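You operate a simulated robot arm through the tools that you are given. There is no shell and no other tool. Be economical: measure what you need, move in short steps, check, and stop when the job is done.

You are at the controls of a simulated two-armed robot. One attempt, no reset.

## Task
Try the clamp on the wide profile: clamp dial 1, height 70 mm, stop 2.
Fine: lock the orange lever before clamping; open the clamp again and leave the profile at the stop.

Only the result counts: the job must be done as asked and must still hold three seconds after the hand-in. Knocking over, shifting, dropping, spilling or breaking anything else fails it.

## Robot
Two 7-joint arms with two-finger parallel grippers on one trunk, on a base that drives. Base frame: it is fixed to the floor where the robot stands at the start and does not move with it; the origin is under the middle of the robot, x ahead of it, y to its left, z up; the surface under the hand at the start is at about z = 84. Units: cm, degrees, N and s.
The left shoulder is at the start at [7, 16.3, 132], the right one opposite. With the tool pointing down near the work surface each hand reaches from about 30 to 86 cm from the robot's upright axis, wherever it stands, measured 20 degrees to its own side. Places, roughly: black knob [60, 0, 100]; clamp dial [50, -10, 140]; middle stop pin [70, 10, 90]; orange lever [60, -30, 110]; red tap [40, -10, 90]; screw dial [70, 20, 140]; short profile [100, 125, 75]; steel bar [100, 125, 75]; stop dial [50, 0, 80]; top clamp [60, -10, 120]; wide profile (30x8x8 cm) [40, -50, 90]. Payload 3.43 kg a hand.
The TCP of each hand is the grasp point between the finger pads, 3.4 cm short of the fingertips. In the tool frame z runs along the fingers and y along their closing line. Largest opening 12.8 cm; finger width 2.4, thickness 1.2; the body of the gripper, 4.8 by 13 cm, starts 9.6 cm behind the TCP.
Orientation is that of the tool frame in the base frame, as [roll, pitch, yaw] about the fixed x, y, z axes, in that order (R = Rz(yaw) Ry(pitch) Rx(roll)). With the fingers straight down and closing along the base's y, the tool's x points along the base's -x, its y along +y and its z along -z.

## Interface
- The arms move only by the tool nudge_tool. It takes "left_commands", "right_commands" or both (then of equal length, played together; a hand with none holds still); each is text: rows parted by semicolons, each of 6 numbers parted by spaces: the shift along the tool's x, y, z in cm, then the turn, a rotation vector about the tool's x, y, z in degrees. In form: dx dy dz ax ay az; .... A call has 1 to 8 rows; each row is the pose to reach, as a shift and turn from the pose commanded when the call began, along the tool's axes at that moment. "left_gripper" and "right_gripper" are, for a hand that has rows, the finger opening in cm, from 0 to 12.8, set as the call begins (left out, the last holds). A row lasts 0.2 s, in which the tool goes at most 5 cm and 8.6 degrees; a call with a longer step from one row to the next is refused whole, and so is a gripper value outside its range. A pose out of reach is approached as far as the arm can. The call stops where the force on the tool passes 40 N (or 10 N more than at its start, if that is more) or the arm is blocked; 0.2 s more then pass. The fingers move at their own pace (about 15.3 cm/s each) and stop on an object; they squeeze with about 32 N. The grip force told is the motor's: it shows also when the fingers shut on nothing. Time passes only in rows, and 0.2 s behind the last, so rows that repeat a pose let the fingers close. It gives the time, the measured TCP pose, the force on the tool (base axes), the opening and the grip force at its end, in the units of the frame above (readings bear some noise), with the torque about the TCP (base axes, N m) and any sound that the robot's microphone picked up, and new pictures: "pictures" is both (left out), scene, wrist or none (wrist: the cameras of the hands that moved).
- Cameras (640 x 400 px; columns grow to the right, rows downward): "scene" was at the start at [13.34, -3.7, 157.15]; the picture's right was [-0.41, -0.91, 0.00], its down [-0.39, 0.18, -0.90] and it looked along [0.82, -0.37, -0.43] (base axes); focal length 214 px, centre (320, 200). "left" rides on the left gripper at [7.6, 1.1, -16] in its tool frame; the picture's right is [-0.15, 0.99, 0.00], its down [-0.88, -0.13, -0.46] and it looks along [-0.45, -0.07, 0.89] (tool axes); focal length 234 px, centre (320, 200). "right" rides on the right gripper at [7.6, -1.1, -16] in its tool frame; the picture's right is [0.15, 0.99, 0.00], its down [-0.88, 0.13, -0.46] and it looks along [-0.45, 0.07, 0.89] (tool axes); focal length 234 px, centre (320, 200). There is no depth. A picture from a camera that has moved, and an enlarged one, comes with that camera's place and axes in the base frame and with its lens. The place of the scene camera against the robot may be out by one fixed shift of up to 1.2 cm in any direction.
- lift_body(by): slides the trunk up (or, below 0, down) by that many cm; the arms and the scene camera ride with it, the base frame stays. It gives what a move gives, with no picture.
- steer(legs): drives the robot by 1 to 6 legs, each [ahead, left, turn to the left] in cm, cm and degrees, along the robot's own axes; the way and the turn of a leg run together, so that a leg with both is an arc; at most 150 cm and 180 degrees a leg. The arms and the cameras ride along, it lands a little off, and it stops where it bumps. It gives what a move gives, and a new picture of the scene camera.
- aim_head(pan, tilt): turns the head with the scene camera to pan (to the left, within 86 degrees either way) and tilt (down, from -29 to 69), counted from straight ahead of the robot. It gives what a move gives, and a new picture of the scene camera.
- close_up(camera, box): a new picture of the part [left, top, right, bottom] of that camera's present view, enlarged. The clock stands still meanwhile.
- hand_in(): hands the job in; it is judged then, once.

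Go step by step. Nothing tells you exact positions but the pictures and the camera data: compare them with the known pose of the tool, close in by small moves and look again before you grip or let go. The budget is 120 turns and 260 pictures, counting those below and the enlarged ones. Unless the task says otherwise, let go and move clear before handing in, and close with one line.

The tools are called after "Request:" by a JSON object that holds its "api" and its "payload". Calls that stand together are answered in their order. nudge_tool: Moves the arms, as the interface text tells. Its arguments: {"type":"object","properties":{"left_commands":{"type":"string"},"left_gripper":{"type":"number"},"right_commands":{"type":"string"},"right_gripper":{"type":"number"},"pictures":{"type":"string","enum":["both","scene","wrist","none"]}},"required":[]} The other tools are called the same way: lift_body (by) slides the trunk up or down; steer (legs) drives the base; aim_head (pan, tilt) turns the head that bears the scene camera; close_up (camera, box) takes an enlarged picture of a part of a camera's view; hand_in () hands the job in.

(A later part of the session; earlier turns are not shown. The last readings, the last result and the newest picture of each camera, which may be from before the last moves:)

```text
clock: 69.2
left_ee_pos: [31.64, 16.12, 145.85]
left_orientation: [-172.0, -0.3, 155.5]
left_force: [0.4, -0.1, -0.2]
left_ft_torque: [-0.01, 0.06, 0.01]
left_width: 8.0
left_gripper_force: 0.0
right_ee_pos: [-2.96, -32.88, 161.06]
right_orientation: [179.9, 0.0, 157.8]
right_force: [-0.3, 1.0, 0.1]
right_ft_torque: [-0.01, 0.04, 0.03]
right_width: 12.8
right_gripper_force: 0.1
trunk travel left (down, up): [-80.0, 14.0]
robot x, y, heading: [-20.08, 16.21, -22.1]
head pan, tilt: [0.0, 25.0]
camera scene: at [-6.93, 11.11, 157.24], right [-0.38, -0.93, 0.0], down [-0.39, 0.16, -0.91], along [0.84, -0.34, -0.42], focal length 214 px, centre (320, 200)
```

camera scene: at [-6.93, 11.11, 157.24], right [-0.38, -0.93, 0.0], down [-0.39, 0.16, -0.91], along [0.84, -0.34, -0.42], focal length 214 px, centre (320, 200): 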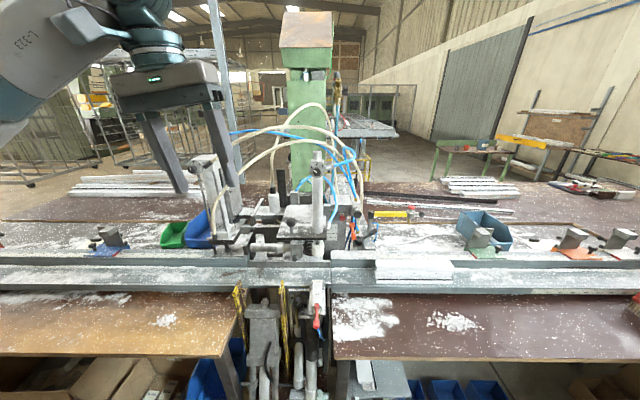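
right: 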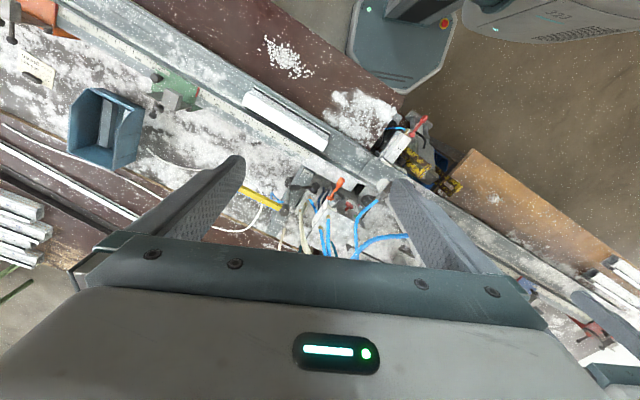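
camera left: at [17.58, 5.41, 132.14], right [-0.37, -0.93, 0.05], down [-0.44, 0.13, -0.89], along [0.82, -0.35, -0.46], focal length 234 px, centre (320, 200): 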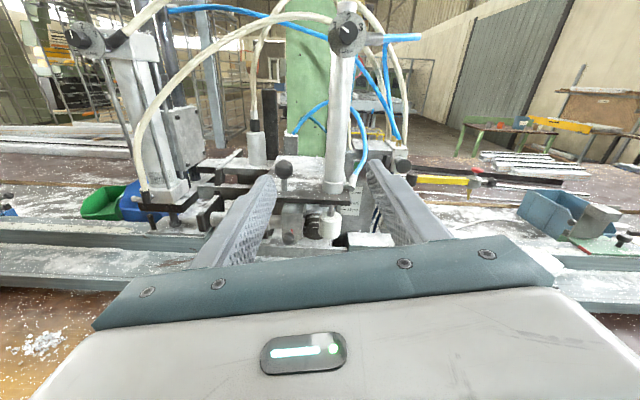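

The left hand is back in its natural pose; it can take the knob pointing 42° forward-down, closing sideways. Approach to about 16 cm from the knob.

Request:
{"api": "nudge_tool", "payload": {"left_commands": "0 0 0 -4 0 0; 0 0 0 -8 0 0", "pictures": "none"}}

Request:
{"api": "nudge_tool", "payload": {"left_commands": "-2.7 -1.1 2.1 0 -5.3 0; -5.4 -2.2 4.2 0 -10.6 0; -8.1 -3.3 6.3 0 -15.9 0; -10.8 -4.4 8.4 0 -21.2 0; -13.5 -5.5 10.5 0 -26.5 0; -16.2 -6.6 12.6 0 -31.8 0; -19 -7.6 14.7 0 -37 0; -21.9 -8.6 16.8 0 -42 0", "pictures": "both"}}

Request:
{"api": "close_up", "payload": {"camera": "left", "box": [220, 120, 420, 245]}}

```text
clock: 69.8
left_ee_pos: [31.57, 15.95, 145.89]
left_orientation: [179.8, -0.2, 155.5]
left_force: [0.5, 0.4, -0.4]
left_ft_torque: [0.0, 0.0, 0.0]
left_width: 8.01
left_gripper_force: 0.0
right_ee_pos: [-3.05, -32.99, 161.1]
right_orientation: [179.9, 0.0, 157.9]
right_force: [-0.8, 0.2, -0.3]
right_ft_torque: [0.02, -0.02, 0.05]
right_width: 12.76
right_gripper_force: 0.1
trunk travel left (down, up): [-80.0, 14.0]
robot x, y, heading: [-20.13, 16.81, -22.2]
head pan, tilt: [0.0, 25.0]
```

```text
clock: 71.6
left_ee_pos: [48.15, -0.88, 129.08]
left_orientation: [179.7, 41.8, 155.5]
left_force: [0.0, -1.1, 0.3]
left_ft_torque: [0.02, 0.02, 0.0]
left_width: 8.01
left_gripper_force: 0.0
right_ee_pos: [-2.92, -33.03, 161.01]
right_orientation: [-180.0, 0.0, 157.8]
right_force: [0.9, 0.2, -0.1]
right_ft_torque: [0.03, 0.03, 0.0]
right_width: 12.78
right_gripper_force: 0.1
trunk travel left (down, up): [-80.0, 14.0]
robot x, y, heading: [-20.23, 16.4, -21.8]
head pan, tilt: [0.0, 25.0]
camera scene: at [-6.9, 11.02, 157.24], right [-0.38, -0.93, 0.0], down [-0.39, 0.16, -0.91], along [0.84, -0.34, -0.42], focal length 214 px, centre (320, 200)
camera left: at [33.74, 6.93, 136.07], right [0.51, 0.85, 0.1], down [0.27, -0.27, 0.93], along [0.82, -0.45, -0.36], focal length 234 px, centre (320, 200)
```

scene: 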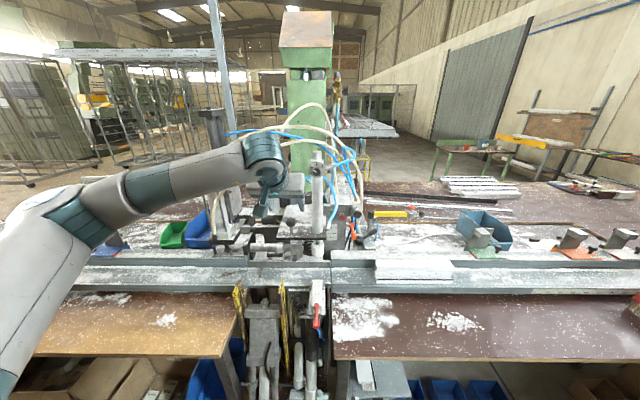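
left: 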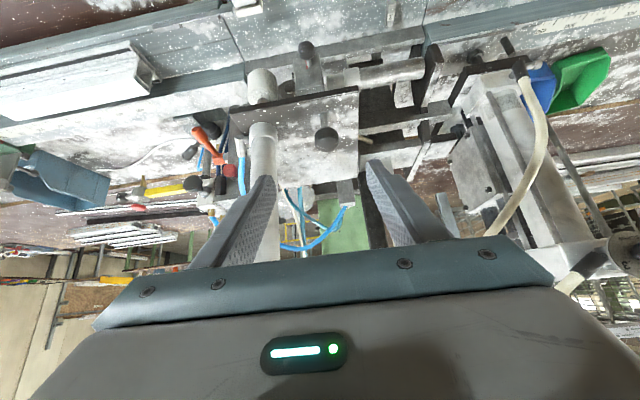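

```text
3.20 times, centred on (320, 182) of left
camera zoom: at [33.74, 6.93, 136.07], right [0.51, 0.85, 0.1], down [0.27, -0.27, 0.93], along [0.82, -0.45, -0.36], focal length 749 px, centre (320, 256)
```

zoom: 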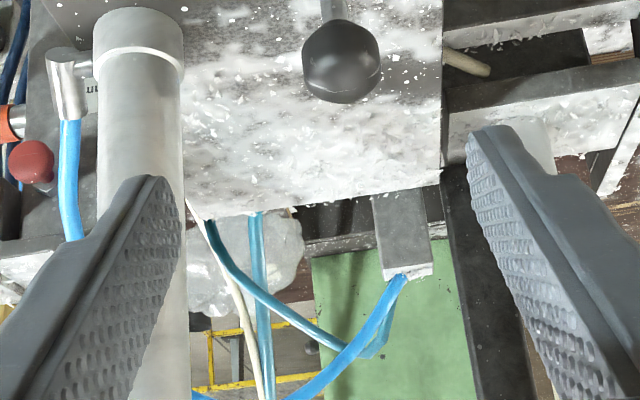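

Ball centre refined to [58.2, -4.5, 116.8]. Advance around it, then close.

Request:
{"api": "nudge_tool", "payload": {"left_commands": "0.3 0.9 4 0 0 0; 0.3 0.9 8 0 0 0; 0.3 0.9 12 0 0 0; 0.3 0.9 15 0 0 0; 0.3 0.9 16.8 0 0 0; 0.3 0.9 16.8 0 0 0", "left_gripper": 6.5, "pictures": "wrist"}}

Request:
{"api": "close_up", "payload": {"camera": "scene", "box": [240, 170, 400, 270]}}

```text
clock: 73.0
left_ee_pos: [58.19, -4.32, 116.37]
left_orientation: [179.8, 41.8, 155.4]
left_force: [0.5, 0.4, -0.9]
left_ft_torque: [-0.01, -0.01, 0.01]
left_width: 6.51
left_gripper_force: 0.1
right_ee_pos: [-3.15, -32.91, 160.96]
right_orientation: [180.0, 0.0, 157.8]
right_force: [-0.6, 0.1, 0.0]
right_ft_torque: [0.01, -0.01, 0.01]
right_width: 12.82
right_gripper_force: 0.1
trunk travel left (down, up): [-80.0, 14.0]
robot x, y, heading: [-20.04, 16.06, -22.2]
head pan, tilt: [0.0, 25.0]
camera left: at [43.78, 3.35, 123.32], right [0.51, 0.85, 0.1], down [0.27, -0.27, 0.93], along [0.82, -0.45, -0.36], focal length 234 px, centre (320, 200)
```

left: 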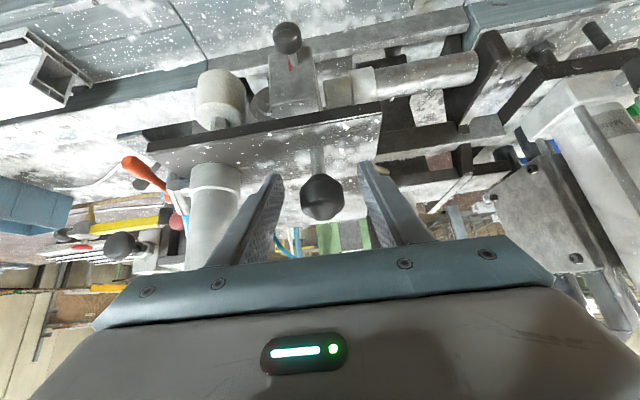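

```text
4.00 times, centred on (320, 220) of scene
camera zoom: at [-7.07, 11.13, 157.25], right [-0.38, -0.93, 0.0], down [-0.39, 0.16, -0.91], along [0.84, -0.34, -0.42], focal length 858 px, centre (320, 120)
```

zoom: 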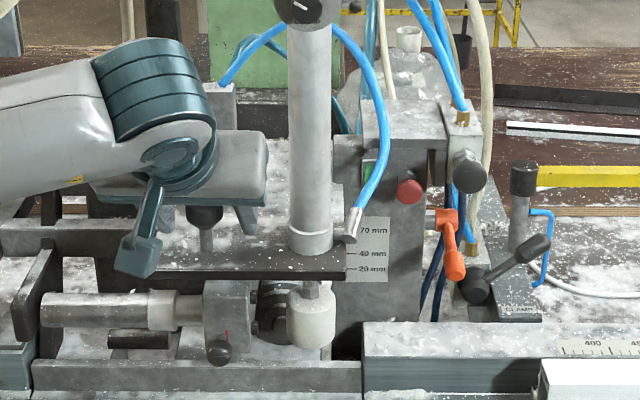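

The ball sits between the fingers. Close on it and try a 1 cm lift.

Request:
{"api": "nudge_tool", "payload": {"left_commands": "0 0 0 0 0 0; 0 0 0 0 0 0; 0 0 0 0 0 0; -0.33 0 -0.37 0 0 0; -0.67 0 -0.75 0 0 0; -0.67 0 -0.75 0 0 0", "left_gripper": 1.5, "pictures": "none"}}

Request:
{"api": "close_up", "payload": {"camera": "scene", "box": [270, 195, 370, 257]}}

```text
clock: 74.4
left_ee_pos: [58.27, -4.43, 116.67]
left_orientation: [179.7, 41.3, 155.3]
left_force: [-13.4, 5.8, -35.1]
left_ft_torque: [0.1, 0.2, -0.06]
left_width: 3.34
left_gripper_force: 45.2
right_ee_pos: [-2.69, -32.92, 160.97]
right_orientation: [180.0, -0.1, 157.8]
right_force: [-0.7, 0.3, -0.7]
right_ft_torque: [0.01, 0.02, 0.0]
right_width: 12.8
right_gripper_force: 0.0
trunk travel left (down, up): [-80.0, 14.0]
robot x, y, heading: [-20.35, 16.17, -22.3]
head pan, tilt: [0.0, 25.0]
```

```text
6.40 times, centred on (320, 226) of scene
camera zoom: at [-6.72, 11.09, 157.18], right [-0.38, -0.93, 0.0], down [-0.39, 0.16, -0.91], along [0.84, -0.34, -0.42], focal length 1373 px, centre (320, 34)
```

zoom: 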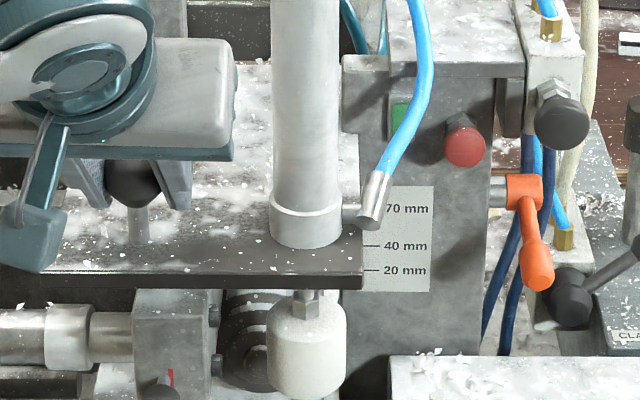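

35 N at a few mm; the plate may be heavy or locked. I try lifting a bit more.

Request:
{"api": "nudge_tool", "payload": {"left_commands": "-0.67 0 -0.75 0 0 0; -1.33 0 -1.5 0 0 0; -1.33 0 -1.5 0 0 0", "pictures": "none"}}

Request:
{"api": "close_up", "payload": {"camera": "scene", "box": [270, 195, 370, 257]}}

```text
clock: 75.2
left_ee_pos: [58.72, -4.6, 120.14]
left_orientation: [-179.9, 42.7, 155.6]
left_force: [21.5, -9.5, 15.4]
left_ft_torque: [-0.19, -0.72, 0.24]
left_width: 2.23
left_gripper_force: 7.3
right_ee_pos: [-2.77, -33.17, 161.06]
right_orientation: [180.0, -0.1, 157.8]
right_force: [0.0, -1.2, -0.5]
right_ft_torque: [0.02, 0.04, 0.01]
right_width: 12.78
right_gripper_force: 0.0
trunk travel left (down, up): [-80.0, 14.0]
robot x, y, heading: [-20.15, 15.92, -22.1]
head pan, tilt: [0.0, 25.0]
```

```text
6.40 times, centred on (320, 226) of scene
camera zoom: at [-6.71, 10.93, 157.3], right [-0.38, -0.93, 0.0], down [-0.39, 0.16, -0.91], along [0.84, -0.34, -0.42], focal length 1373 px, centre (320, 34)
```

zoom: 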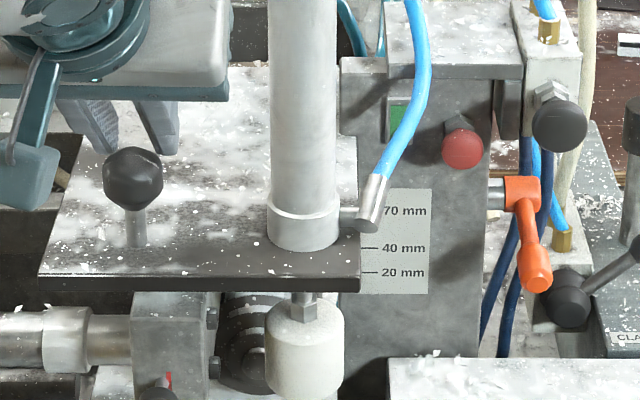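

The fingers slipped off; the plate did not move, so the height is likely locked by the orange lever now. I look closely at the lever for markings.

Request:
{"api": "close_up", "payload": {"camera": "scene", "box": [335, 212, 383, 242]}}

Request:
{"api": "close_up", "payload": {"camera": "left", "box": [60, 110, 220, 210]}}

Request:
{"api": "nudge_tool", "payload": {"left_commands": "0 0 -3 0 0 0; 0 0 -7 0 0 0; 0 3 -11 0 0 0; 0 6 -15 0 0 0; 0 10 -16 0 0 0; 0 14 -16 0 0 0; 0 18 -16 0 0 0", "left_gripper": 6.5, "pictures": "none"}}

```text
13.33 times, centred on (359, 227) of scene
camera zoom: at [-6.71, 10.93, 157.3], right [-0.38, -0.93, 0.0], down [-0.39, 0.16, -0.91], along [0.84, -0.34, -0.42], focal length 2860 px, centre (-200, -160)
```

zoom: 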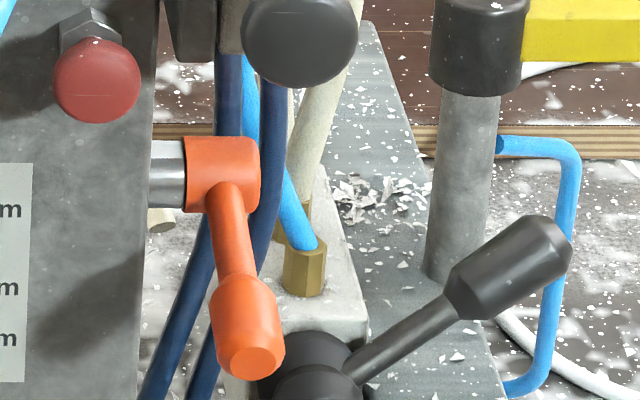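

```text
4.00 times, centred on (140, 160) of left
camera zoom: at [44.3, 3.21, 126.85], right [0.51, 0.86, 0.1], down [0.26, -0.26, 0.93], along [0.82, -0.45, -0.35], focal length 937 px, centre (1040, 360)
```

zoom: 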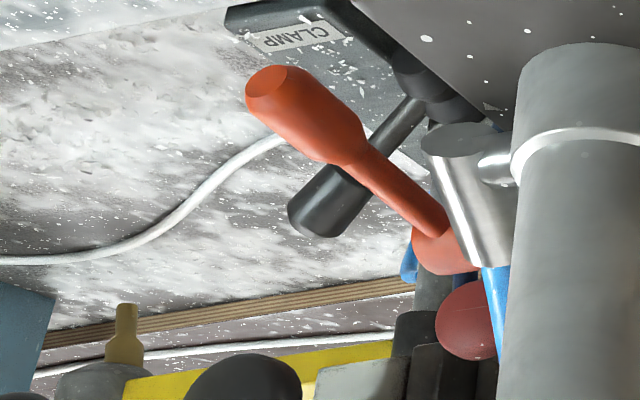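

```text
clock: 76.8
left_ee_pos: [55.97, 16.56, 131.12]
left_orientation: [179.9, 41.7, 155.4]
left_force: [0.5, 0.1, -0.7]
left_ft_torque: [0.01, 0.0, -0.02]
left_width: 6.52
left_gripper_force: 0.0
right_ee_pos: [-3.02, -32.61, 161.09]
right_orientation: [-179.9, 0.1, 157.8]
right_force: [-0.6, 0.6, -0.2]
right_ft_torque: [-0.01, 0.02, -0.01]
right_width: 12.79
right_gripper_force: 0.0
trunk travel left (down, up): [-80.0, 14.0]
robot x, y, heading: [-20.28, 16.21, -22.2]
head pan, tilt: [0.0, 25.0]
```

Lever geometry: hub ≈ [60.4, -30.7, 108.7], handle end ≈ [53.5, -27.9, 106.8] – it points at me, slightly down, swinging about a sideways axis. I park the left hand, drive 12 cm ahead and will work the lever with the right hand.

Request:
{"api": "nudge_tool", "payload": {"left_commands": "2 0 -4 0 0 0; 4 0 -8 0 0 0; 6 0 -12 0 0 0; 8 0 -16 0 0 0; 10 0 -20 0 0 0; 12 0 -24 0 0 0", "pictures": "none"}}

Request:
{"api": "steer", "payload": {"legs": [[12, 0, 0]]}}

Request:
{"api": "aim_head", "payload": {"pan": -20, "tilt": 35}}

Request:
{"api": "close_up", "payload": {"camera": "scene", "box": [260, 120, 420, 220]}}

```text
clock: 78.2
left_ee_pos: [33.09, 26.72, 141.36]
left_orientation: [179.9, 41.8, 155.4]
left_force: [0.2, -0.5, 0.1]
left_ft_torque: [-0.01, 0.0, 0.02]
left_width: 6.52
left_gripper_force: 0.2
right_ee_pos: [-3.11, -32.88, 160.99]
right_orientation: [179.9, 0.1, 157.8]
right_force: [0.7, 0.5, -0.1]
right_ft_torque: [0.0, 0.01, 0.02]
right_width: 12.78
right_gripper_force: 0.1
trunk travel left (down, up): [-80.0, 14.0]
robot x, y, heading: [-20.3, 16.11, -22.4]
head pan, tilt: [0.0, 25.0]
```

```text
clock: 79.4
left_ee_pos: [44.12, 22.08, 141.23]
left_orientation: [179.8, 41.9, 155.3]
left_force: [-0.6, 0.0, 0.1]
left_ft_torque: [0.01, 0.0, 0.02]
left_width: 6.51
left_gripper_force: 0.0
right_ee_pos: [7.67, -37.3, 161.07]
right_orientation: [180.0, 0.2, 157.8]
right_force: [-0.6, 0.3, -0.7]
right_ft_torque: [-0.02, -0.01, -0.05]
right_width: 12.8
right_gripper_force: 0.0
trunk travel left (down, up): [-80.0, 14.0]
robot x, y, heading: [-9.16, 11.76, -22.4]
head pan, tilt: [0.0, 25.0]
camera scene: at [3.83, 6.65, 157.28], right [-0.38, -0.93, 0.0], down [-0.39, 0.16, -0.91], along [0.84, -0.34, -0.42], focal length 214 px, centre (320, 200)
```

scene: 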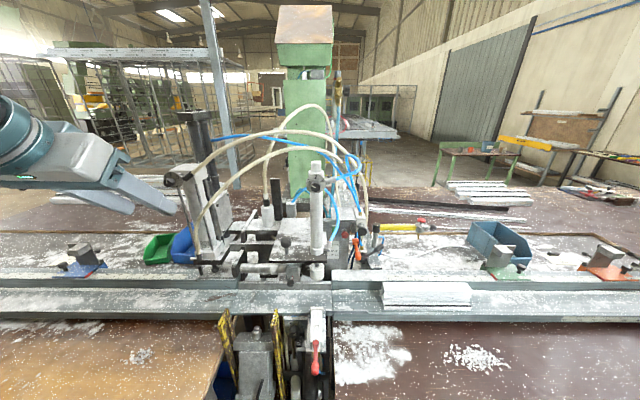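

```text
clock: 80.2
left_ee_pos: [44.55, 22.02, 141.33]
left_orientation: [179.8, 41.8, 155.3]
left_force: [0.0, 0.2, 0.7]
left_ft_torque: [0.0, 0.01, 0.02]
left_width: 6.5
left_gripper_force: 0.1
right_ee_pos: [8.21, -37.59, 161.02]
right_orientation: [-179.9, 0.0, 157.7]
right_force: [-1.1, -0.6, 0.2]
right_ft_torque: [0.03, 0.06, -0.01]
right_width: 12.81
right_gripper_force: 0.0
trunk travel left (down, up): [-80.0, 14.0]
robot x, y, heading: [-9.12, 11.99, -22.3]
head pan, tilt: [-20.0, 35.0]
camera scene: at [2.26, 4.06, 155.65], right [-0.67, -0.74, 0.0], down [-0.43, 0.39, -0.82], along [0.61, -0.55, -0.57], focal length 214 px, centre (320, 200)
```

scene: 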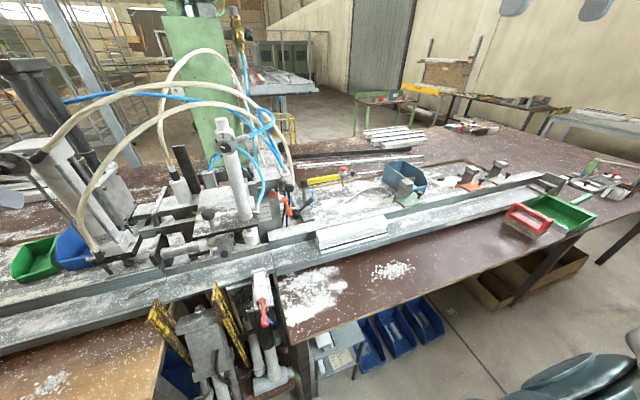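

```text
4.00 times, centred on (340, 170) of scene
camera zoom: at [2.26, 4.06, 155.65], right [-0.67, -0.74, 0.0], down [-0.43, 0.39, -0.82], along [0.61, -0.55, -0.57], focal length 858 px, centre (240, 320)
```

zoom: 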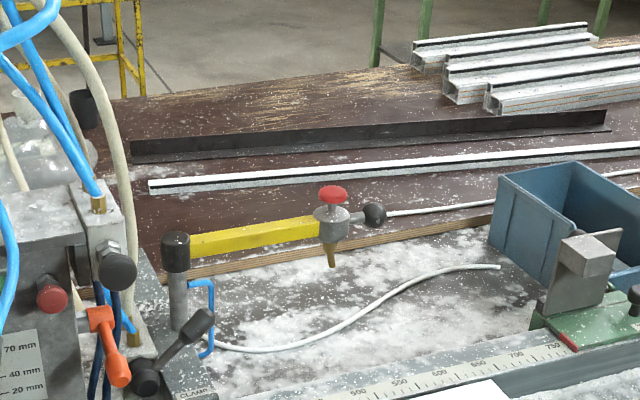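

Hoses hang above the lever, so I will approach it from the front with the right hand nearly level. I lower the trunk 25 cm and tilt the right hand forward.

Request:
{"api": "lift_body", "payload": {"by": -25}}

Request:
{"api": "nudge_tool", "payload": {"right_commands": "-2.2 2.2 1.2 0 -8.1 0; -4.5 4.5 2.5 0 -16.2 0; -6.7 6.7 3.7 0 -24.4 0; -9 9 5 0 -32.5 0; -11.2 11.2 6.2 0 -40.6 0; -13.5 13.5 7.5 0 -48.8 0; -15.7 15.7 8.7 0 -57 0; -18 18 10 0 -65 0", "right_gripper": 6, "pictures": "both"}}

```text
clock: 82.8
left_ee_pos: [44.38, 22.15, 116.35]
left_orientation: [179.8, 41.8, 155.2]
left_force: [-0.4, 0.7, 1.1]
left_ft_torque: [0.05, 0.01, -0.01]
left_width: 6.5
left_gripper_force: 0.0
right_ee_pos: [7.99, -37.47, 136.09]
right_orientation: [-180.0, 0.1, 157.6]
right_force: [0.6, -0.5, -0.1]
right_ft_torque: [-0.02, -0.01, -0.01]
right_width: 12.79
right_gripper_force: 0.1
trunk travel left (down, up): [-55.0, 39.0]
robot x, y, heading: [-9.02, 11.81, -22.2]
head pan, tilt: [-20.0, 35.0]
```

```text
clock: 84.6
left_ee_pos: [44.72, 21.93, 116.1]
left_orientation: [179.8, 41.7, 155.4]
left_force: [0.8, -0.4, 0.6]
left_ft_torque: [-0.02, 0.02, 0.04]
left_width: 6.49
left_gripper_force: 0.1
right_ee_pos: [31.52, -27.9, 125.85]
right_orientation: [179.9, 64.9, 157.7]
right_force: [0.6, -0.2, -0.4]
right_ft_torque: [0.02, 0.02, 0.05]
right_width: 6.0
right_gripper_force: 0.1
trunk travel left (down, up): [-55.0, 39.0]
robot x, y, heading: [-8.95, 11.94, -22.1]
head pan, tilt: [-20.0, 35.0]
camera scene: at [2.3, 4.03, 130.64], right [-0.67, -0.74, 0.0], down [-0.43, 0.39, -0.82], along [0.6, -0.55, -0.58], focal length 214 px, centre (320, 200)
camera right: at [14.75, -22.12, 125.95], right [0.32, 0.94, -0.13], down [0.01, 0.14, 0.99], along [0.95, -0.32, 0.03], focal length 234 px, centre (320, 200)
```

scene: 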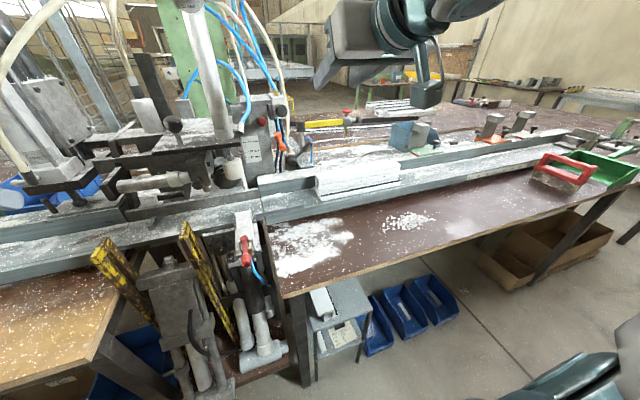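
right: 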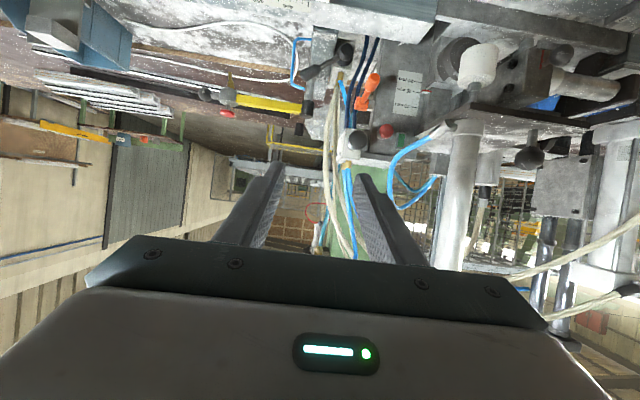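

The right hand is in a good pose. Zoom its camera on the orange lever to refine.

Request:
{"api": "close_up", "payload": {"camera": "right", "box": [310, 30, 430, 105]}}

Request:
{"api": "close_up", "payload": {"camera": "scene", "box": [220, 80, 340, 155]}}

```text
5.33 times, centred on (370, 68) of right
camera zoom: at [14.75, -22.12, 125.95], right [0.32, 0.94, -0.13], down [0.01, 0.14, 0.99], along [0.95, -0.32, 0.03], focal length 1249 px, centre (53, 907)
```

zoom: 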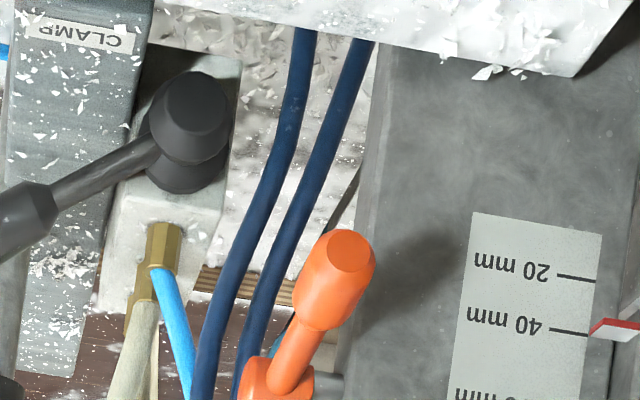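

```text
5.33 times, centred on (280, 118) of scene
camera zoom: at [2.3, 4.03, 130.64], right [-0.67, -0.74, 0.0], down [-0.43, 0.39, -0.82], along [0.6, -0.55, -0.58], focal length 1144 px, centre (533, 640)
```

zoom: 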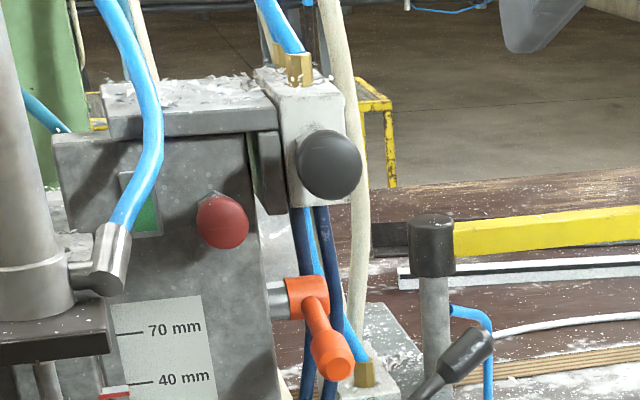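

Lever end refined to about [54, -28.4, 106]. Approach with the right hand until the fingers straddle the handle.

Request:
{"api": "nudge_tool", "payload": {"right_commands": "2 2 3 0 0 0; 4 4 6 0 0 0; 6 6.2 9 0 0 0; 8 8.2 12 0 0 0; 8 8.2 16 0 0 0; 8 8.2 19 0 0 0", "right_gripper": 6, "pictures": "both"}}

Request:
{"api": "close_up", "payload": {"camera": "right", "box": [220, 80, 420, 205]}}

```text
clock: 86.0
left_ee_pos: [44.5, 21.91, 116.14]
left_orientation: [179.8, 41.8, 155.4]
left_force: [0.8, -0.4, -0.4]
left_ft_torque: [-0.01, 0.03, -0.01]
left_width: 6.48
left_gripper_force: 0.1
right_ee_pos: [47.61, -25.49, 110.8]
right_orientation: [179.9, 65.1, 157.6]
right_force: [0.5, 0.4, -0.1]
right_ft_torque: [-0.03, 0.03, 0.01]
right_width: 6.0
right_gripper_force: 0.0
trunk travel left (down, up): [-55.0, 39.0]
robot x, y, heading: [-8.92, 11.83, -22.4]
head pan, tilt: [-20.0, 35.0]
camera scene: at [2.22, 4.06, 130.65], right [-0.67, -0.74, 0.0], down [-0.43, 0.39, -0.82], along [0.61, -0.55, -0.57], focal length 214 px, centre (320, 200)
camera right: at [30.84, -19.74, 110.77], right [0.32, 0.94, -0.13], down [0.01, 0.14, 0.99], along [0.95, -0.32, 0.03], focal length 234 px, centre (320, 200)
```

scene: 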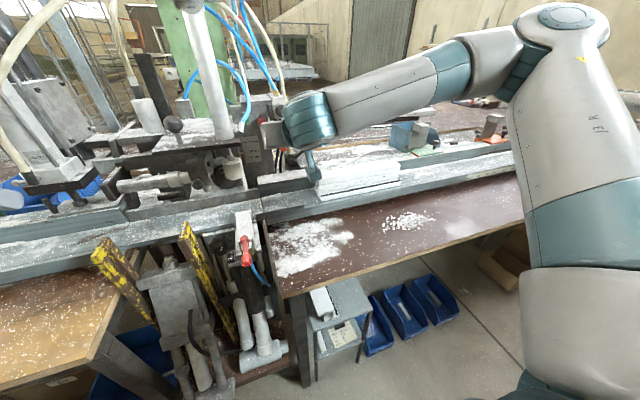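
right: 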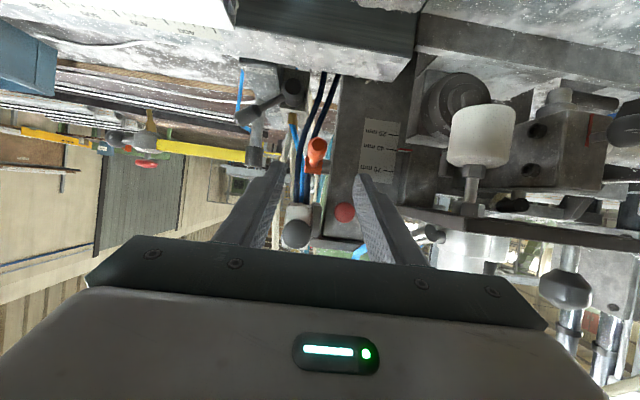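

```text
3.20 times, centred on (320, 142) of right
camera zoom: at [30.84, -19.74, 110.77], right [0.32, 0.94, -0.13], down [0.01, 0.14, 0.99], along [0.95, -0.32, 0.03], focal length 749 px, centre (320, 384)
```

zoom: 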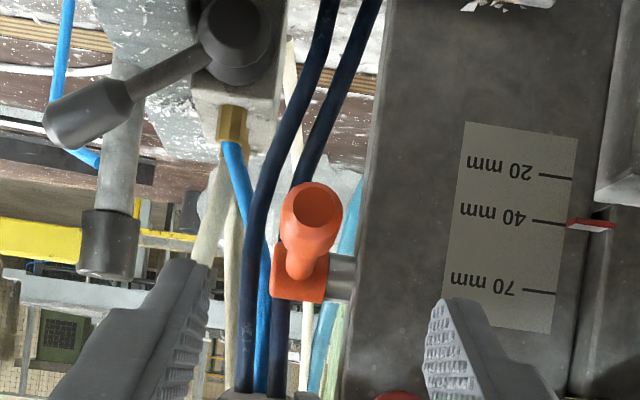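

Lateral aim is right. Advance 8.5 cm and close on the handle.

Request:
{"api": "nudge_tool", "payload": {"right_commands": "0.3 -0.2 3 0 0 0; 0.4 -0.2 6 0 0 0; 0.4 -0.2 8.5 0 0 0; 0.4 -0.2 8.5 0 0 0", "pictures": "none"}}

Request:
{"api": "nudge_tool", "payload": {"right_commands": "0 0 0 0 0 0; 0 0 0 0 0 0; 0 0 0 0 0 0", "right_gripper": 1, "pictures": "none"}}

Request:
{"api": "close_up", "payload": {"camera": "right", "box": [220, 80, 420, 205]}}

```text
clock: 87.0
left_ee_pos: [44.42, 22.06, 116.25]
left_orientation: [179.7, 41.9, 155.4]
left_force: [-0.2, -0.4, -0.2]
left_ft_torque: [-0.01, -0.02, 0.02]
left_width: 6.5
left_gripper_force: 0.1
right_ee_pos: [54.58, -28.38, 106.75]
right_orientation: [-180.0, 65.2, 157.6]
right_force: [-0.8, -0.5, -0.2]
right_ft_torque: [-0.01, 0.03, -0.02]
right_width: 5.96
right_gripper_force: 0.0
trunk travel left (down, up): [-55.0, 39.0]
robot x, y, heading: [-9.08, 11.88, -22.4]
head pan, tilt: [-20.0, 35.0]
```

```text
clock: 87.8
left_ee_pos: [44.24, 21.73, 116.25]
left_orientation: [179.7, 41.8, 155.2]
left_force: [-0.8, -0.2, 0.3]
left_ft_torque: [0.02, -0.01, 0.01]
left_width: 6.52
left_gripper_force: 0.2
right_ee_pos: [54.37, -28.67, 106.67]
right_orientation: [179.8, 65.0, 157.3]
right_force: [-3.7, -12.7, 0.3]
right_ft_torque: [-0.19, -0.03, -0.37]
right_width: 2.01
right_gripper_force: 45.1
trunk travel left (down, up): [-55.0, 39.0]
robot x, y, heading: [-9.1, 11.46, -22.4]
head pan, tilt: [-20.0, 35.0]
```

```text
3.20 times, centred on (320, 142) of right
camera zoom: at [37.55, -22.91, 106.69], right [0.32, 0.94, -0.13], down [0.01, 0.14, 0.99], along [0.95, -0.32, 0.03], focal length 749 px, centre (320, 384)
```

zoom: 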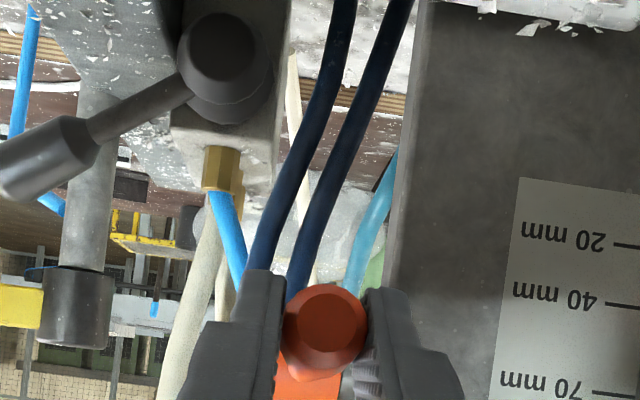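

Handle held. Try swinging it upward by 15°.

Request:
{"api": "nudge_tool", "payload": {"right_commands": "-0.75 0 -0.4 0 7.5 0; -1.5 0 -0.75 0 15 0; -1.5 0 -0.75 0 15 0", "pictures": "none"}}

Request:
{"api": "close_up", "payload": {"camera": "right", "box": [220, 80, 420, 205]}}

```text
clock: 88.6
left_ee_pos: [44.52, 21.81, 116.14]
left_orientation: [179.7, 41.6, 155.2]
left_force: [-0.5, 0.6, 0.4]
left_ft_torque: [0.01, -0.02, 0.02]
left_width: 6.5
left_gripper_force: 0.2
right_ee_pos: [54.44, -28.76, 107.1]
right_orientation: [179.7, 57.2, 157.4]
right_force: [-4.8, -11.1, -17.2]
right_ft_torque: [-0.31, -0.4, -0.5]
right_width: 2.0
right_gripper_force: 44.9
right hand out of reach, approached as far as the arm can: row 2, 3
trunk travel left (down, up): [-55.0, 39.0]
robot x, y, heading: [-8.92, 11.65, -22.2]
head pan, tilt: [-20.0, 35.0]
```

```text
3.20 times, centred on (320, 142) of right
camera zoom: at [37.7, -23.1, 109.57], right [0.3, 0.95, -0.12], down [0.14, 0.08, 0.99], along [0.94, -0.31, -0.1], focal length 749 px, centre (320, 384)
```

zoom: 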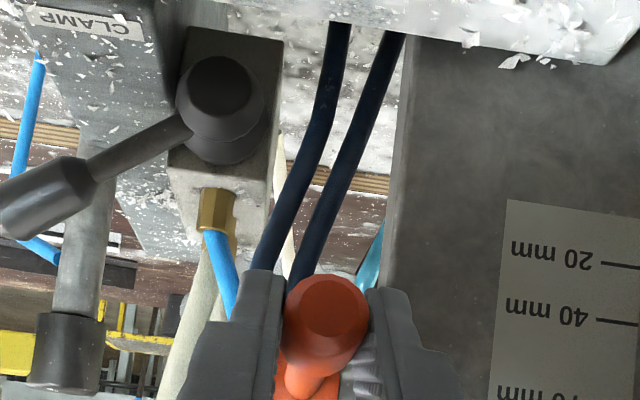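

The arm hit a reach limit there, so that test is inconclusive (17 N). Try the other way: press the handle down about 2 cm.

Request:
{"api": "nudge_tool", "payload": {"right_commands": "0.8 0 0.5 0 -7.5 0; 1.6 0 1 0 -15 0; 2.5 0 1.5 0 -15 0; 3.3 0 2 0 -15 0; 4 0 2.2 0 -15 0", "pictures": "none"}}

Request:
{"api": "close_up", "payload": {"camera": "right", "box": [220, 80, 420, 205]}}

```text
clock: 89.6
left_ee_pos: [44.65, 22.08, 116.2]
left_orientation: [179.8, 41.6, 155.5]
left_force: [-0.3, -0.8, 0.1]
left_ft_torque: [-0.01, -0.01, 0.03]
left_width: 6.49
left_gripper_force: 0.1
right_ee_pos: [54.52, -28.85, 105.24]
right_orientation: [178.8, 73.8, 156.8]
right_force: [11.8, -2.7, -0.4]
right_ft_torque: [0.08, 0.25, -0.55]
right_width: 2.01
right_gripper_force: 44.8
right hand out of reach, approached as far as the arm can: row 3, 4
trunk travel left (down, up): [-55.0, 39.0]
robot x, y, heading: [-8.63, 11.92, -22.3]
head pan, tilt: [-20.0, 35.0]
stopped in row 4 (right hand): the force on the tool passed its limit at 41 N (the readings are from after the stop); the commanded pose is now the measured one
```

```text
3.20 times, centred on (320, 142) of right
camera zoom: at [37.86, -23.2, 102.52], right [0.33, 0.93, -0.13], down [-0.13, 0.19, 0.97], along [0.93, -0.31, 0.18], focal length 749 px, centre (320, 384)
```

zoom: 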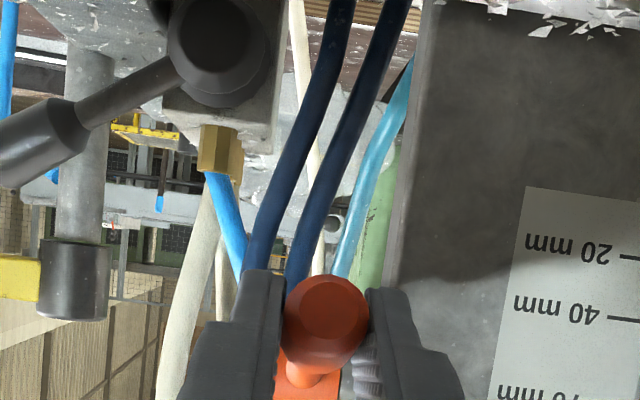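

Request:
{"api": "close_up", "payload": {"camera": "scene", "box": [220, 80, 340, 155]}}

Request:
{"api": "nudge_tool", "payload": {"right_commands": "0 0 0 0 0 0; 0 0 0 0 0 0; 0 0 -4 0 0 0; 0 0 -8 0 0 0; 0 0 -8 0 8.4 0", "right_gripper": 6, "pictures": "none"}}

Request:
{"api": "close_up", "payload": {"camera": "right", "box": [220, 80, 420, 205]}}

Request:
{"api": "close_up", "payload": {"camera": "scene", "box": [220, 80, 340, 155]}}

```text
5.33 times, centred on (280, 118) of scene
camera zoom: at [2.41, 4.09, 130.64], right [-0.67, -0.74, 0.0], down [-0.43, 0.39, -0.82], along [0.61, -0.55, -0.57], focal length 1144 px, centre (533, 640)
```

zoom: 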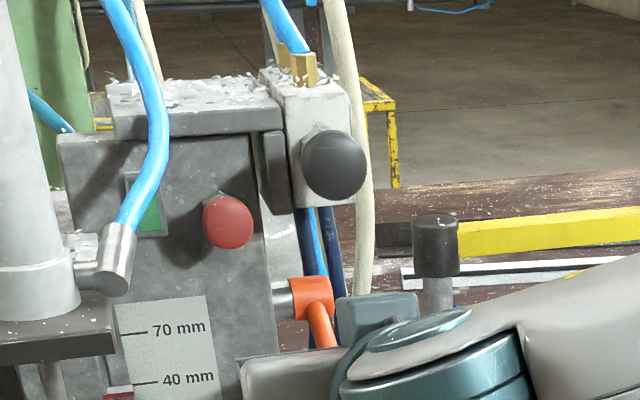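

```text
clock: 90.8
left_ee_pos: [44.37, 22.1, 116.11]
left_orientation: [179.8, 41.9, 155.4]
left_force: [0.4, 0.4, 0.2]
left_ft_torque: [-0.01, 0.0, -0.02]
left_width: 6.49
left_gripper_force: 0.1
right_ee_pos: [47.2, -25.84, 107.44]
right_orientation: [179.1, 65.2, 157.3]
right_force: [-0.9, 0.6, -0.3]
right_ft_torque: [-0.03, -0.02, 0.0]
right_width: 5.98
right_gripper_force: 0.0
trunk travel left (down, up): [-55.0, 39.0]
robot x, y, heading: [-8.64, 11.74, -22.1]
head pan, tilt: [-20.0, 35.0]
```

```text
3.20 times, centred on (320, 142) of right
camera zoom: at [30.32, -20.13, 107.41], right [0.31, 0.94, -0.13], down [0.0, 0.13, 0.99], along [0.95, -0.31, 0.04], focal length 749 px, centre (320, 384)
```

zoom: 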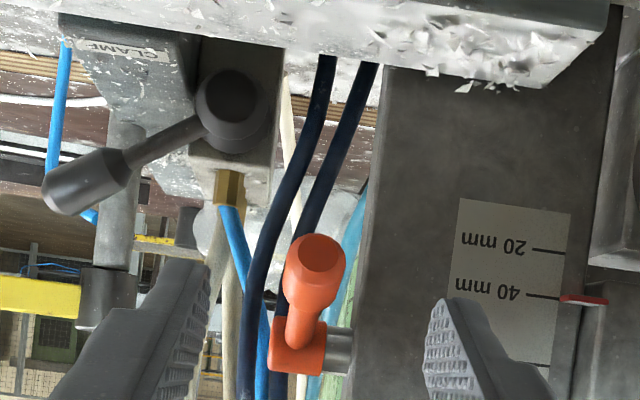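

```text
5.33 times, centred on (280, 118) of scene
camera zoom: at [2.14, 4.17, 130.67], right [-0.67, -0.74, 0.0], down [-0.42, 0.38, -0.82], along [0.61, -0.55, -0.57], focal length 1144 px, centre (533, 640)
```

zoom: 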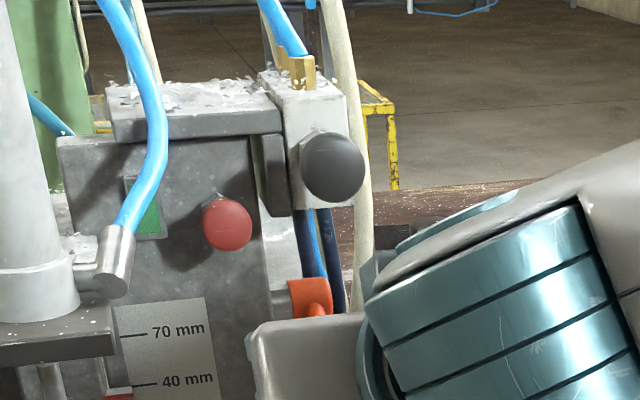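

The lever did swing down by about 15° without slipping, so down is its travel. I close the fingers and push it further down along its arc to find the end stop.

Request:
{"api": "nudge_tool", "payload": {"right_commands": "-3.1 0.2 1.9 0 0 0; -2.7 0.2 4.4 0 0 0; -1.3 0.2 5.6 0 0 0; -0.4 0.2 6.9 0 0 0; 0 0.2 8.4 0 0 0; 0.2 0.2 9.7 0 0 0; 0.2 0.2 9.7 0 0 0", "right_gripper": 0, "pictures": "none"}}

Request:
{"api": "close_up", "payload": {"camera": "right", "box": [220, 80, 420, 205]}}

```text
clock: 92.4
left_ee_pos: [44.49, 22.07, 116.23]
left_orientation: [179.8, 41.8, 155.4]
left_force: [-0.9, 0.2, 0.7]
left_ft_torque: [-0.01, -0.01, 0.02]
left_width: 6.5
left_gripper_force: 0.0
right_ee_pos: [55.17, -29.21, 103.51]
right_orientation: [179.0, 65.3, 157.2]
right_force: [-1.0, -0.3, -0.2]
right_ft_torque: [0.0, 0.0, -0.01]
right_width: 0.01
right_gripper_force: 32.3
right hand out of reach, approached as far as the arm can: row 6, 7
trunk travel left (down, up): [-55.0, 39.0]
robot x, y, heading: [-8.82, 11.55, -22.2]
head pan, tilt: [-20.0, 35.0]
```

```text
3.20 times, centred on (320, 142) of right
camera zoom: at [38.26, -23.68, 103.35], right [0.31, 0.94, -0.13], down [0.0, 0.13, 0.99], along [0.95, -0.31, 0.04], focal length 749 px, centre (320, 384)
```

zoom: 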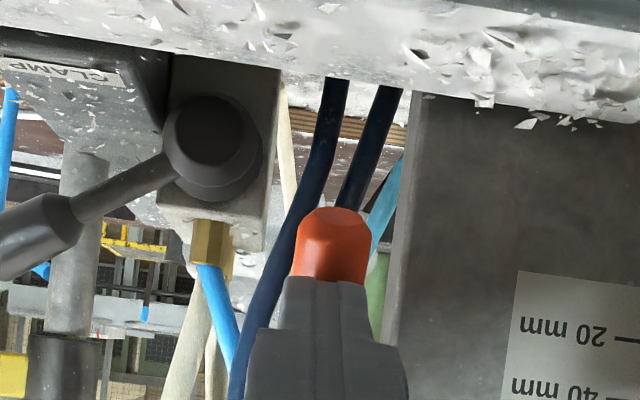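

The lever followed with no resistance. Back the right hand off and look at the lever's angle.

Request:
{"api": "nudge_tool", "payload": {"right_commands": "0 0 -4 0 0 0; 0 0 -8 0 0 0; -2 0 -12 0 0 0; -4 0 -16 0 0 0", "pictures": "none"}}

Request:
{"api": "close_up", "payload": {"camera": "right", "box": [250, 80, 410, 180]}}

Request:
{"api": "close_up", "payload": {"camera": "scene", "box": [220, 80, 340, 155]}}

```text
clock: 93.4
left_ee_pos: [44.22, 22.21, 116.3]
left_orientation: [179.9, 41.9, 155.4]
left_force: [0.5, 0.3, 0.1]
left_ft_torque: [-0.03, -0.04, 0.02]
left_width: 6.51
left_gripper_force: 0.1
right_ee_pos: [42.71, -24.41, 113.72]
right_orientation: [179.2, 65.5, 157.3]
right_force: [0.3, -0.3, 0.2]
right_ft_torque: [-0.03, 0.0, -0.05]
right_width: 0.01
right_gripper_force: 32.1
trunk travel left (down, up): [-55.0, 39.0]
robot x, y, heading: [-8.96, 11.48, -22.8]
head pan, tilt: [-20.0, 35.0]
```

```text
4.00 times, centred on (330, 130) of right
camera zoom: at [25.8, -18.79, 113.6], right [0.31, 0.94, -0.13], down [0.0, 0.13, 0.99], along [0.95, -0.31, 0.04], focal length 937 px, centre (280, 480)
```

zoom: 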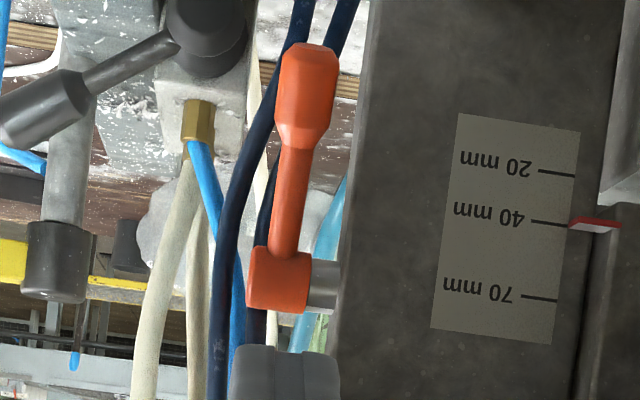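

```text
5.33 times, centred on (280, 118) of scene
camera zoom: at [1.96, 4.26, 130.69], right [-0.67, -0.74, 0.0], down [-0.42, 0.38, -0.82], along [0.61, -0.55, -0.57], focal length 1144 px, centre (533, 640)
```

zoom: 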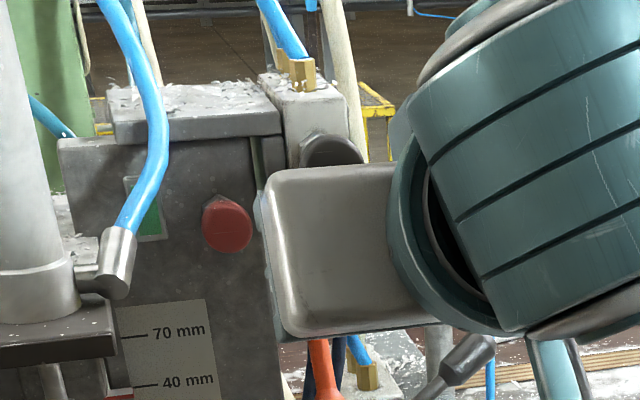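

The lever now hangs almost straight down; marker still at 40. I bring the left hand back to the black knob to test whether the plate is free.

Request:
{"api": "nudge_tool", "payload": {"left_commands": "-2.6 -1 0 0 0 0; -5.2 -3 0 0 0 0; -7.8 -6 0.3 0 0 0; -10.4 -9 0.6 0 0 0; -13 -12 1 0 0 0; -15.5 -15 1.3 0 0 0; -17.8 -17.8 1.5 0 0 0; -17.8 -17.8 1.5 0 0 0", "left_gripper": 6.5, "pictures": "wrist"}}

Request:
{"api": "close_up", "payload": {"camera": "left", "box": [220, 100, 420, 225]}}

```text
clock: 95.2
left_ee_pos: [49.92, -0.17, 126.87]
left_orientation: [179.9, 41.8, 155.5]
left_force: [-0.3, 0.7, -0.3]
left_ft_torque: [-0.07, -0.01, -0.04]
left_width: 6.47
left_gripper_force: 0.1
right_ee_pos: [42.87, -24.56, 113.69]
right_orientation: [179.3, 65.4, 157.4]
right_force: [0.0, 0.0, 0.6]
right_ft_torque: [-0.01, 0.03, -0.02]
right_width: 0.0
right_gripper_force: 31.3
trunk travel left (down, up): [-55.0, 39.0]
robot x, y, heading: [-9.21, 11.85, -22.2]
head pan, tilt: [-20.0, 35.0]
camera left: at [35.63, 7.59, 133.9], right [0.51, 0.86, 0.1], down [0.27, -0.27, 0.93], along [0.82, -0.45, -0.36], focal length 234 px, centre (320, 200)
```

left: 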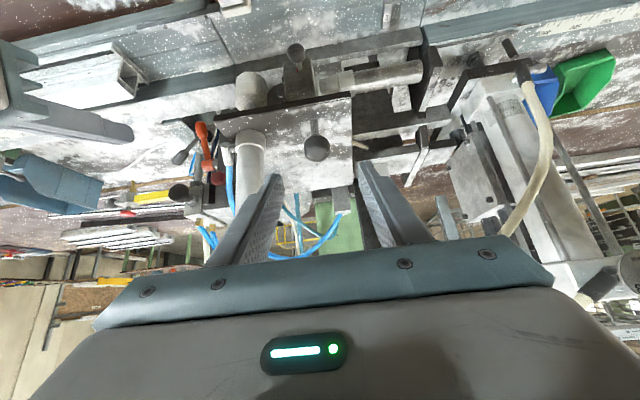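

```text
3.20 times, centred on (320, 162) of left
camera zoom: at [35.63, 7.59, 133.9], right [0.51, 0.86, 0.1], down [0.27, -0.27, 0.93], along [0.82, -0.45, -0.36], focal length 749 px, centre (320, 320)
```

zoom: 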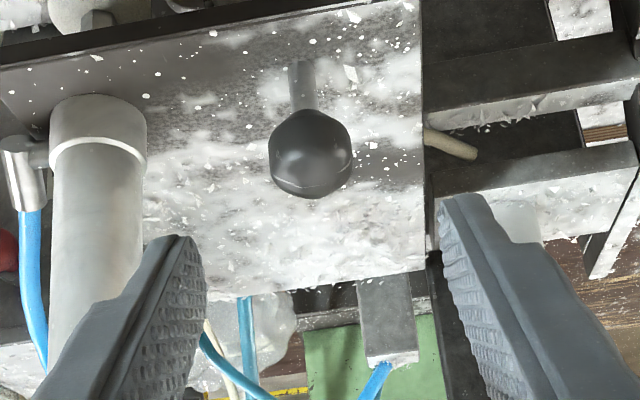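

Ball located as expected. Close in, grip a bit deeper and lift 1 cm.

Request:
{"api": "nudge_tool", "payload": {"left_commands": "-0.2 -0.5 4.5 0 0 0; -0.2 -0.5 9 0 0 0; -0.2 -0.5 12 0 0 0; -0.2 -0.5 14.4 0 0 0; -0.2 -0.5 14.4 0 0 0", "pictures": "none"}}

Request:
{"api": "nudge_tool", "payload": {"left_commands": "0 0 0 0 0 0; 0 0 0 0 0 0; 0 0 0 0 0 0; -0.33 0 -0.37 0 0 0; -0.67 0 -0.75 0 0 0; -0.67 0 -0.75 0 0 0", "left_gripper": 1.5, "pictures": "none"}}

Request:
{"api": "close_up", "payload": {"camera": "right", "box": [300, 60, 500, 185]}}

```text
clock: 96.4
left_ee_pos: [58.65, -4.58, 116.38]
left_orientation: [179.7, 41.9, 155.5]
left_force: [-0.2, 0.4, -0.1]
left_ft_torque: [-0.02, 0.02, 0.0]
left_width: 6.51
left_gripper_force: 0.1
right_ee_pos: [42.9, -24.58, 113.7]
right_orientation: [179.1, 65.4, 157.2]
right_force: [-0.8, 0.2, -0.3]
right_ft_torque: [-0.01, 0.02, -0.01]
right_width: 0.0
right_gripper_force: 31.8
trunk travel left (down, up): [-55.0, 39.0]
robot x, y, heading: [-8.88, 12.07, -22.4]
head pan, tilt: [-20.0, 35.0]
```

```text
clock: 97.8
left_ee_pos: [58.69, -4.42, 117.34]
left_orientation: [179.9, 41.8, 155.5]
left_force: [-0.3, -0.6, -4.1]
left_ft_torque: [0.38, 0.8, -0.01]
left_width: 3.36
left_gripper_force: 46.0
right_ee_pos: [42.96, -24.68, 113.49]
right_orientation: [179.1, 65.3, 157.2]
right_force: [0.3, -0.3, 0.0]
right_ft_torque: [0.03, 0.02, -0.01]
right_width: 0.01
right_gripper_force: 32.1
trunk travel left (down, up): [-55.0, 39.0]
robot x, y, heading: [-8.99, 12.19, -22.2]
head pan, tilt: [-20.0, 35.0]
```

```text
3.20 times, centred on (400, 122) of right
camera zoom: at [26.06, -18.96, 113.46], right [0.31, 0.94, -0.13], down [0.0, 0.13, 0.99], along [0.95, -0.31, 0.04], focal length 749 px, centre (64, 448)
```

zoom: 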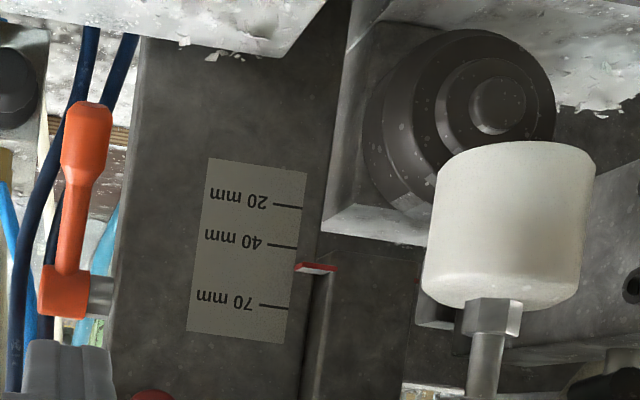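

The plate is free and rises. The marker went from 40 to about half-way; raise about 1.5 cm more.

Request:
{"api": "nudge_tool", "payload": {"left_commands": "-0.5 0 -0.56 0 0 0; -1 0 -1.12 0 0 0; -1 0 -1.12 0 0 0", "pictures": "none"}}

Request:
{"api": "close_up", "payload": {"camera": "right", "box": [340, 100, 420, 150]}}

```text
clock: 98.6
left_ee_pos: [58.78, -4.59, 118.8]
left_orientation: [179.8, 41.8, 155.4]
left_force: [0.8, -0.1, -5.2]
left_ft_torque: [0.25, 0.06, -0.18]
left_width: 3.33
left_gripper_force: 45.0
right_ee_pos: [43.0, -24.7, 113.59]
right_orientation: [179.1, 65.2, 157.1]
right_force: [0.5, -0.6, 0.6]
right_ft_torque: [0.0, -0.02, 0.01]
right_width: 0.01
right_gripper_force: 32.4
trunk travel left (down, up): [-55.0, 39.0]
robot x, y, heading: [-9.13, 11.43, -22.4]
head pan, tilt: [-20.0, 35.0]
```

```text
8.00 times, centred on (380, 125) of right
camera zoom: at [26.07, -18.94, 113.46], right [0.31, 0.94, -0.13], down [0.0, 0.13, 0.99], along [0.95, -0.31, 0.04], focal length 1873 px, centre (-160, 800)
```

zoom: 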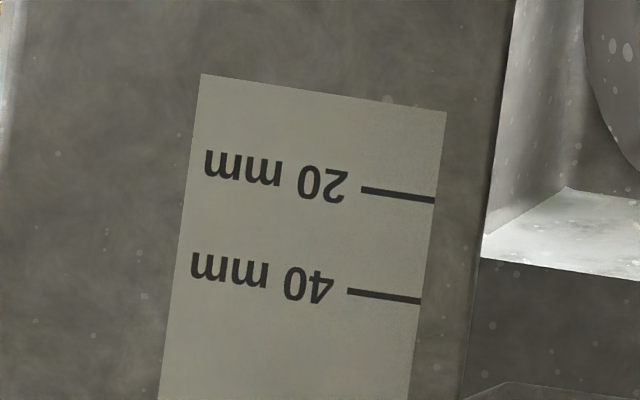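

Request:
{"api": "close_up", "payload": {"camera": "right", "box": [340, 120, 420, 170]}}

```text
8.00 times, centred on (380, 145) of right
camera zoom: at [26.07, -18.94, 113.46], right [0.31, 0.94, -0.13], down [0.0, 0.13, 0.99], along [0.95, -0.31, 0.04], focal length 1873 px, centre (-160, 640)
```

zoom: 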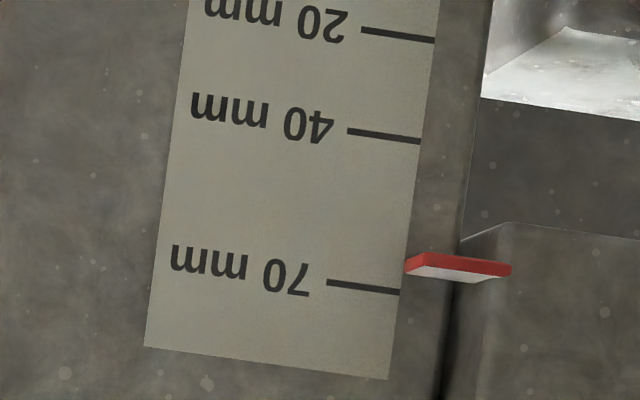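

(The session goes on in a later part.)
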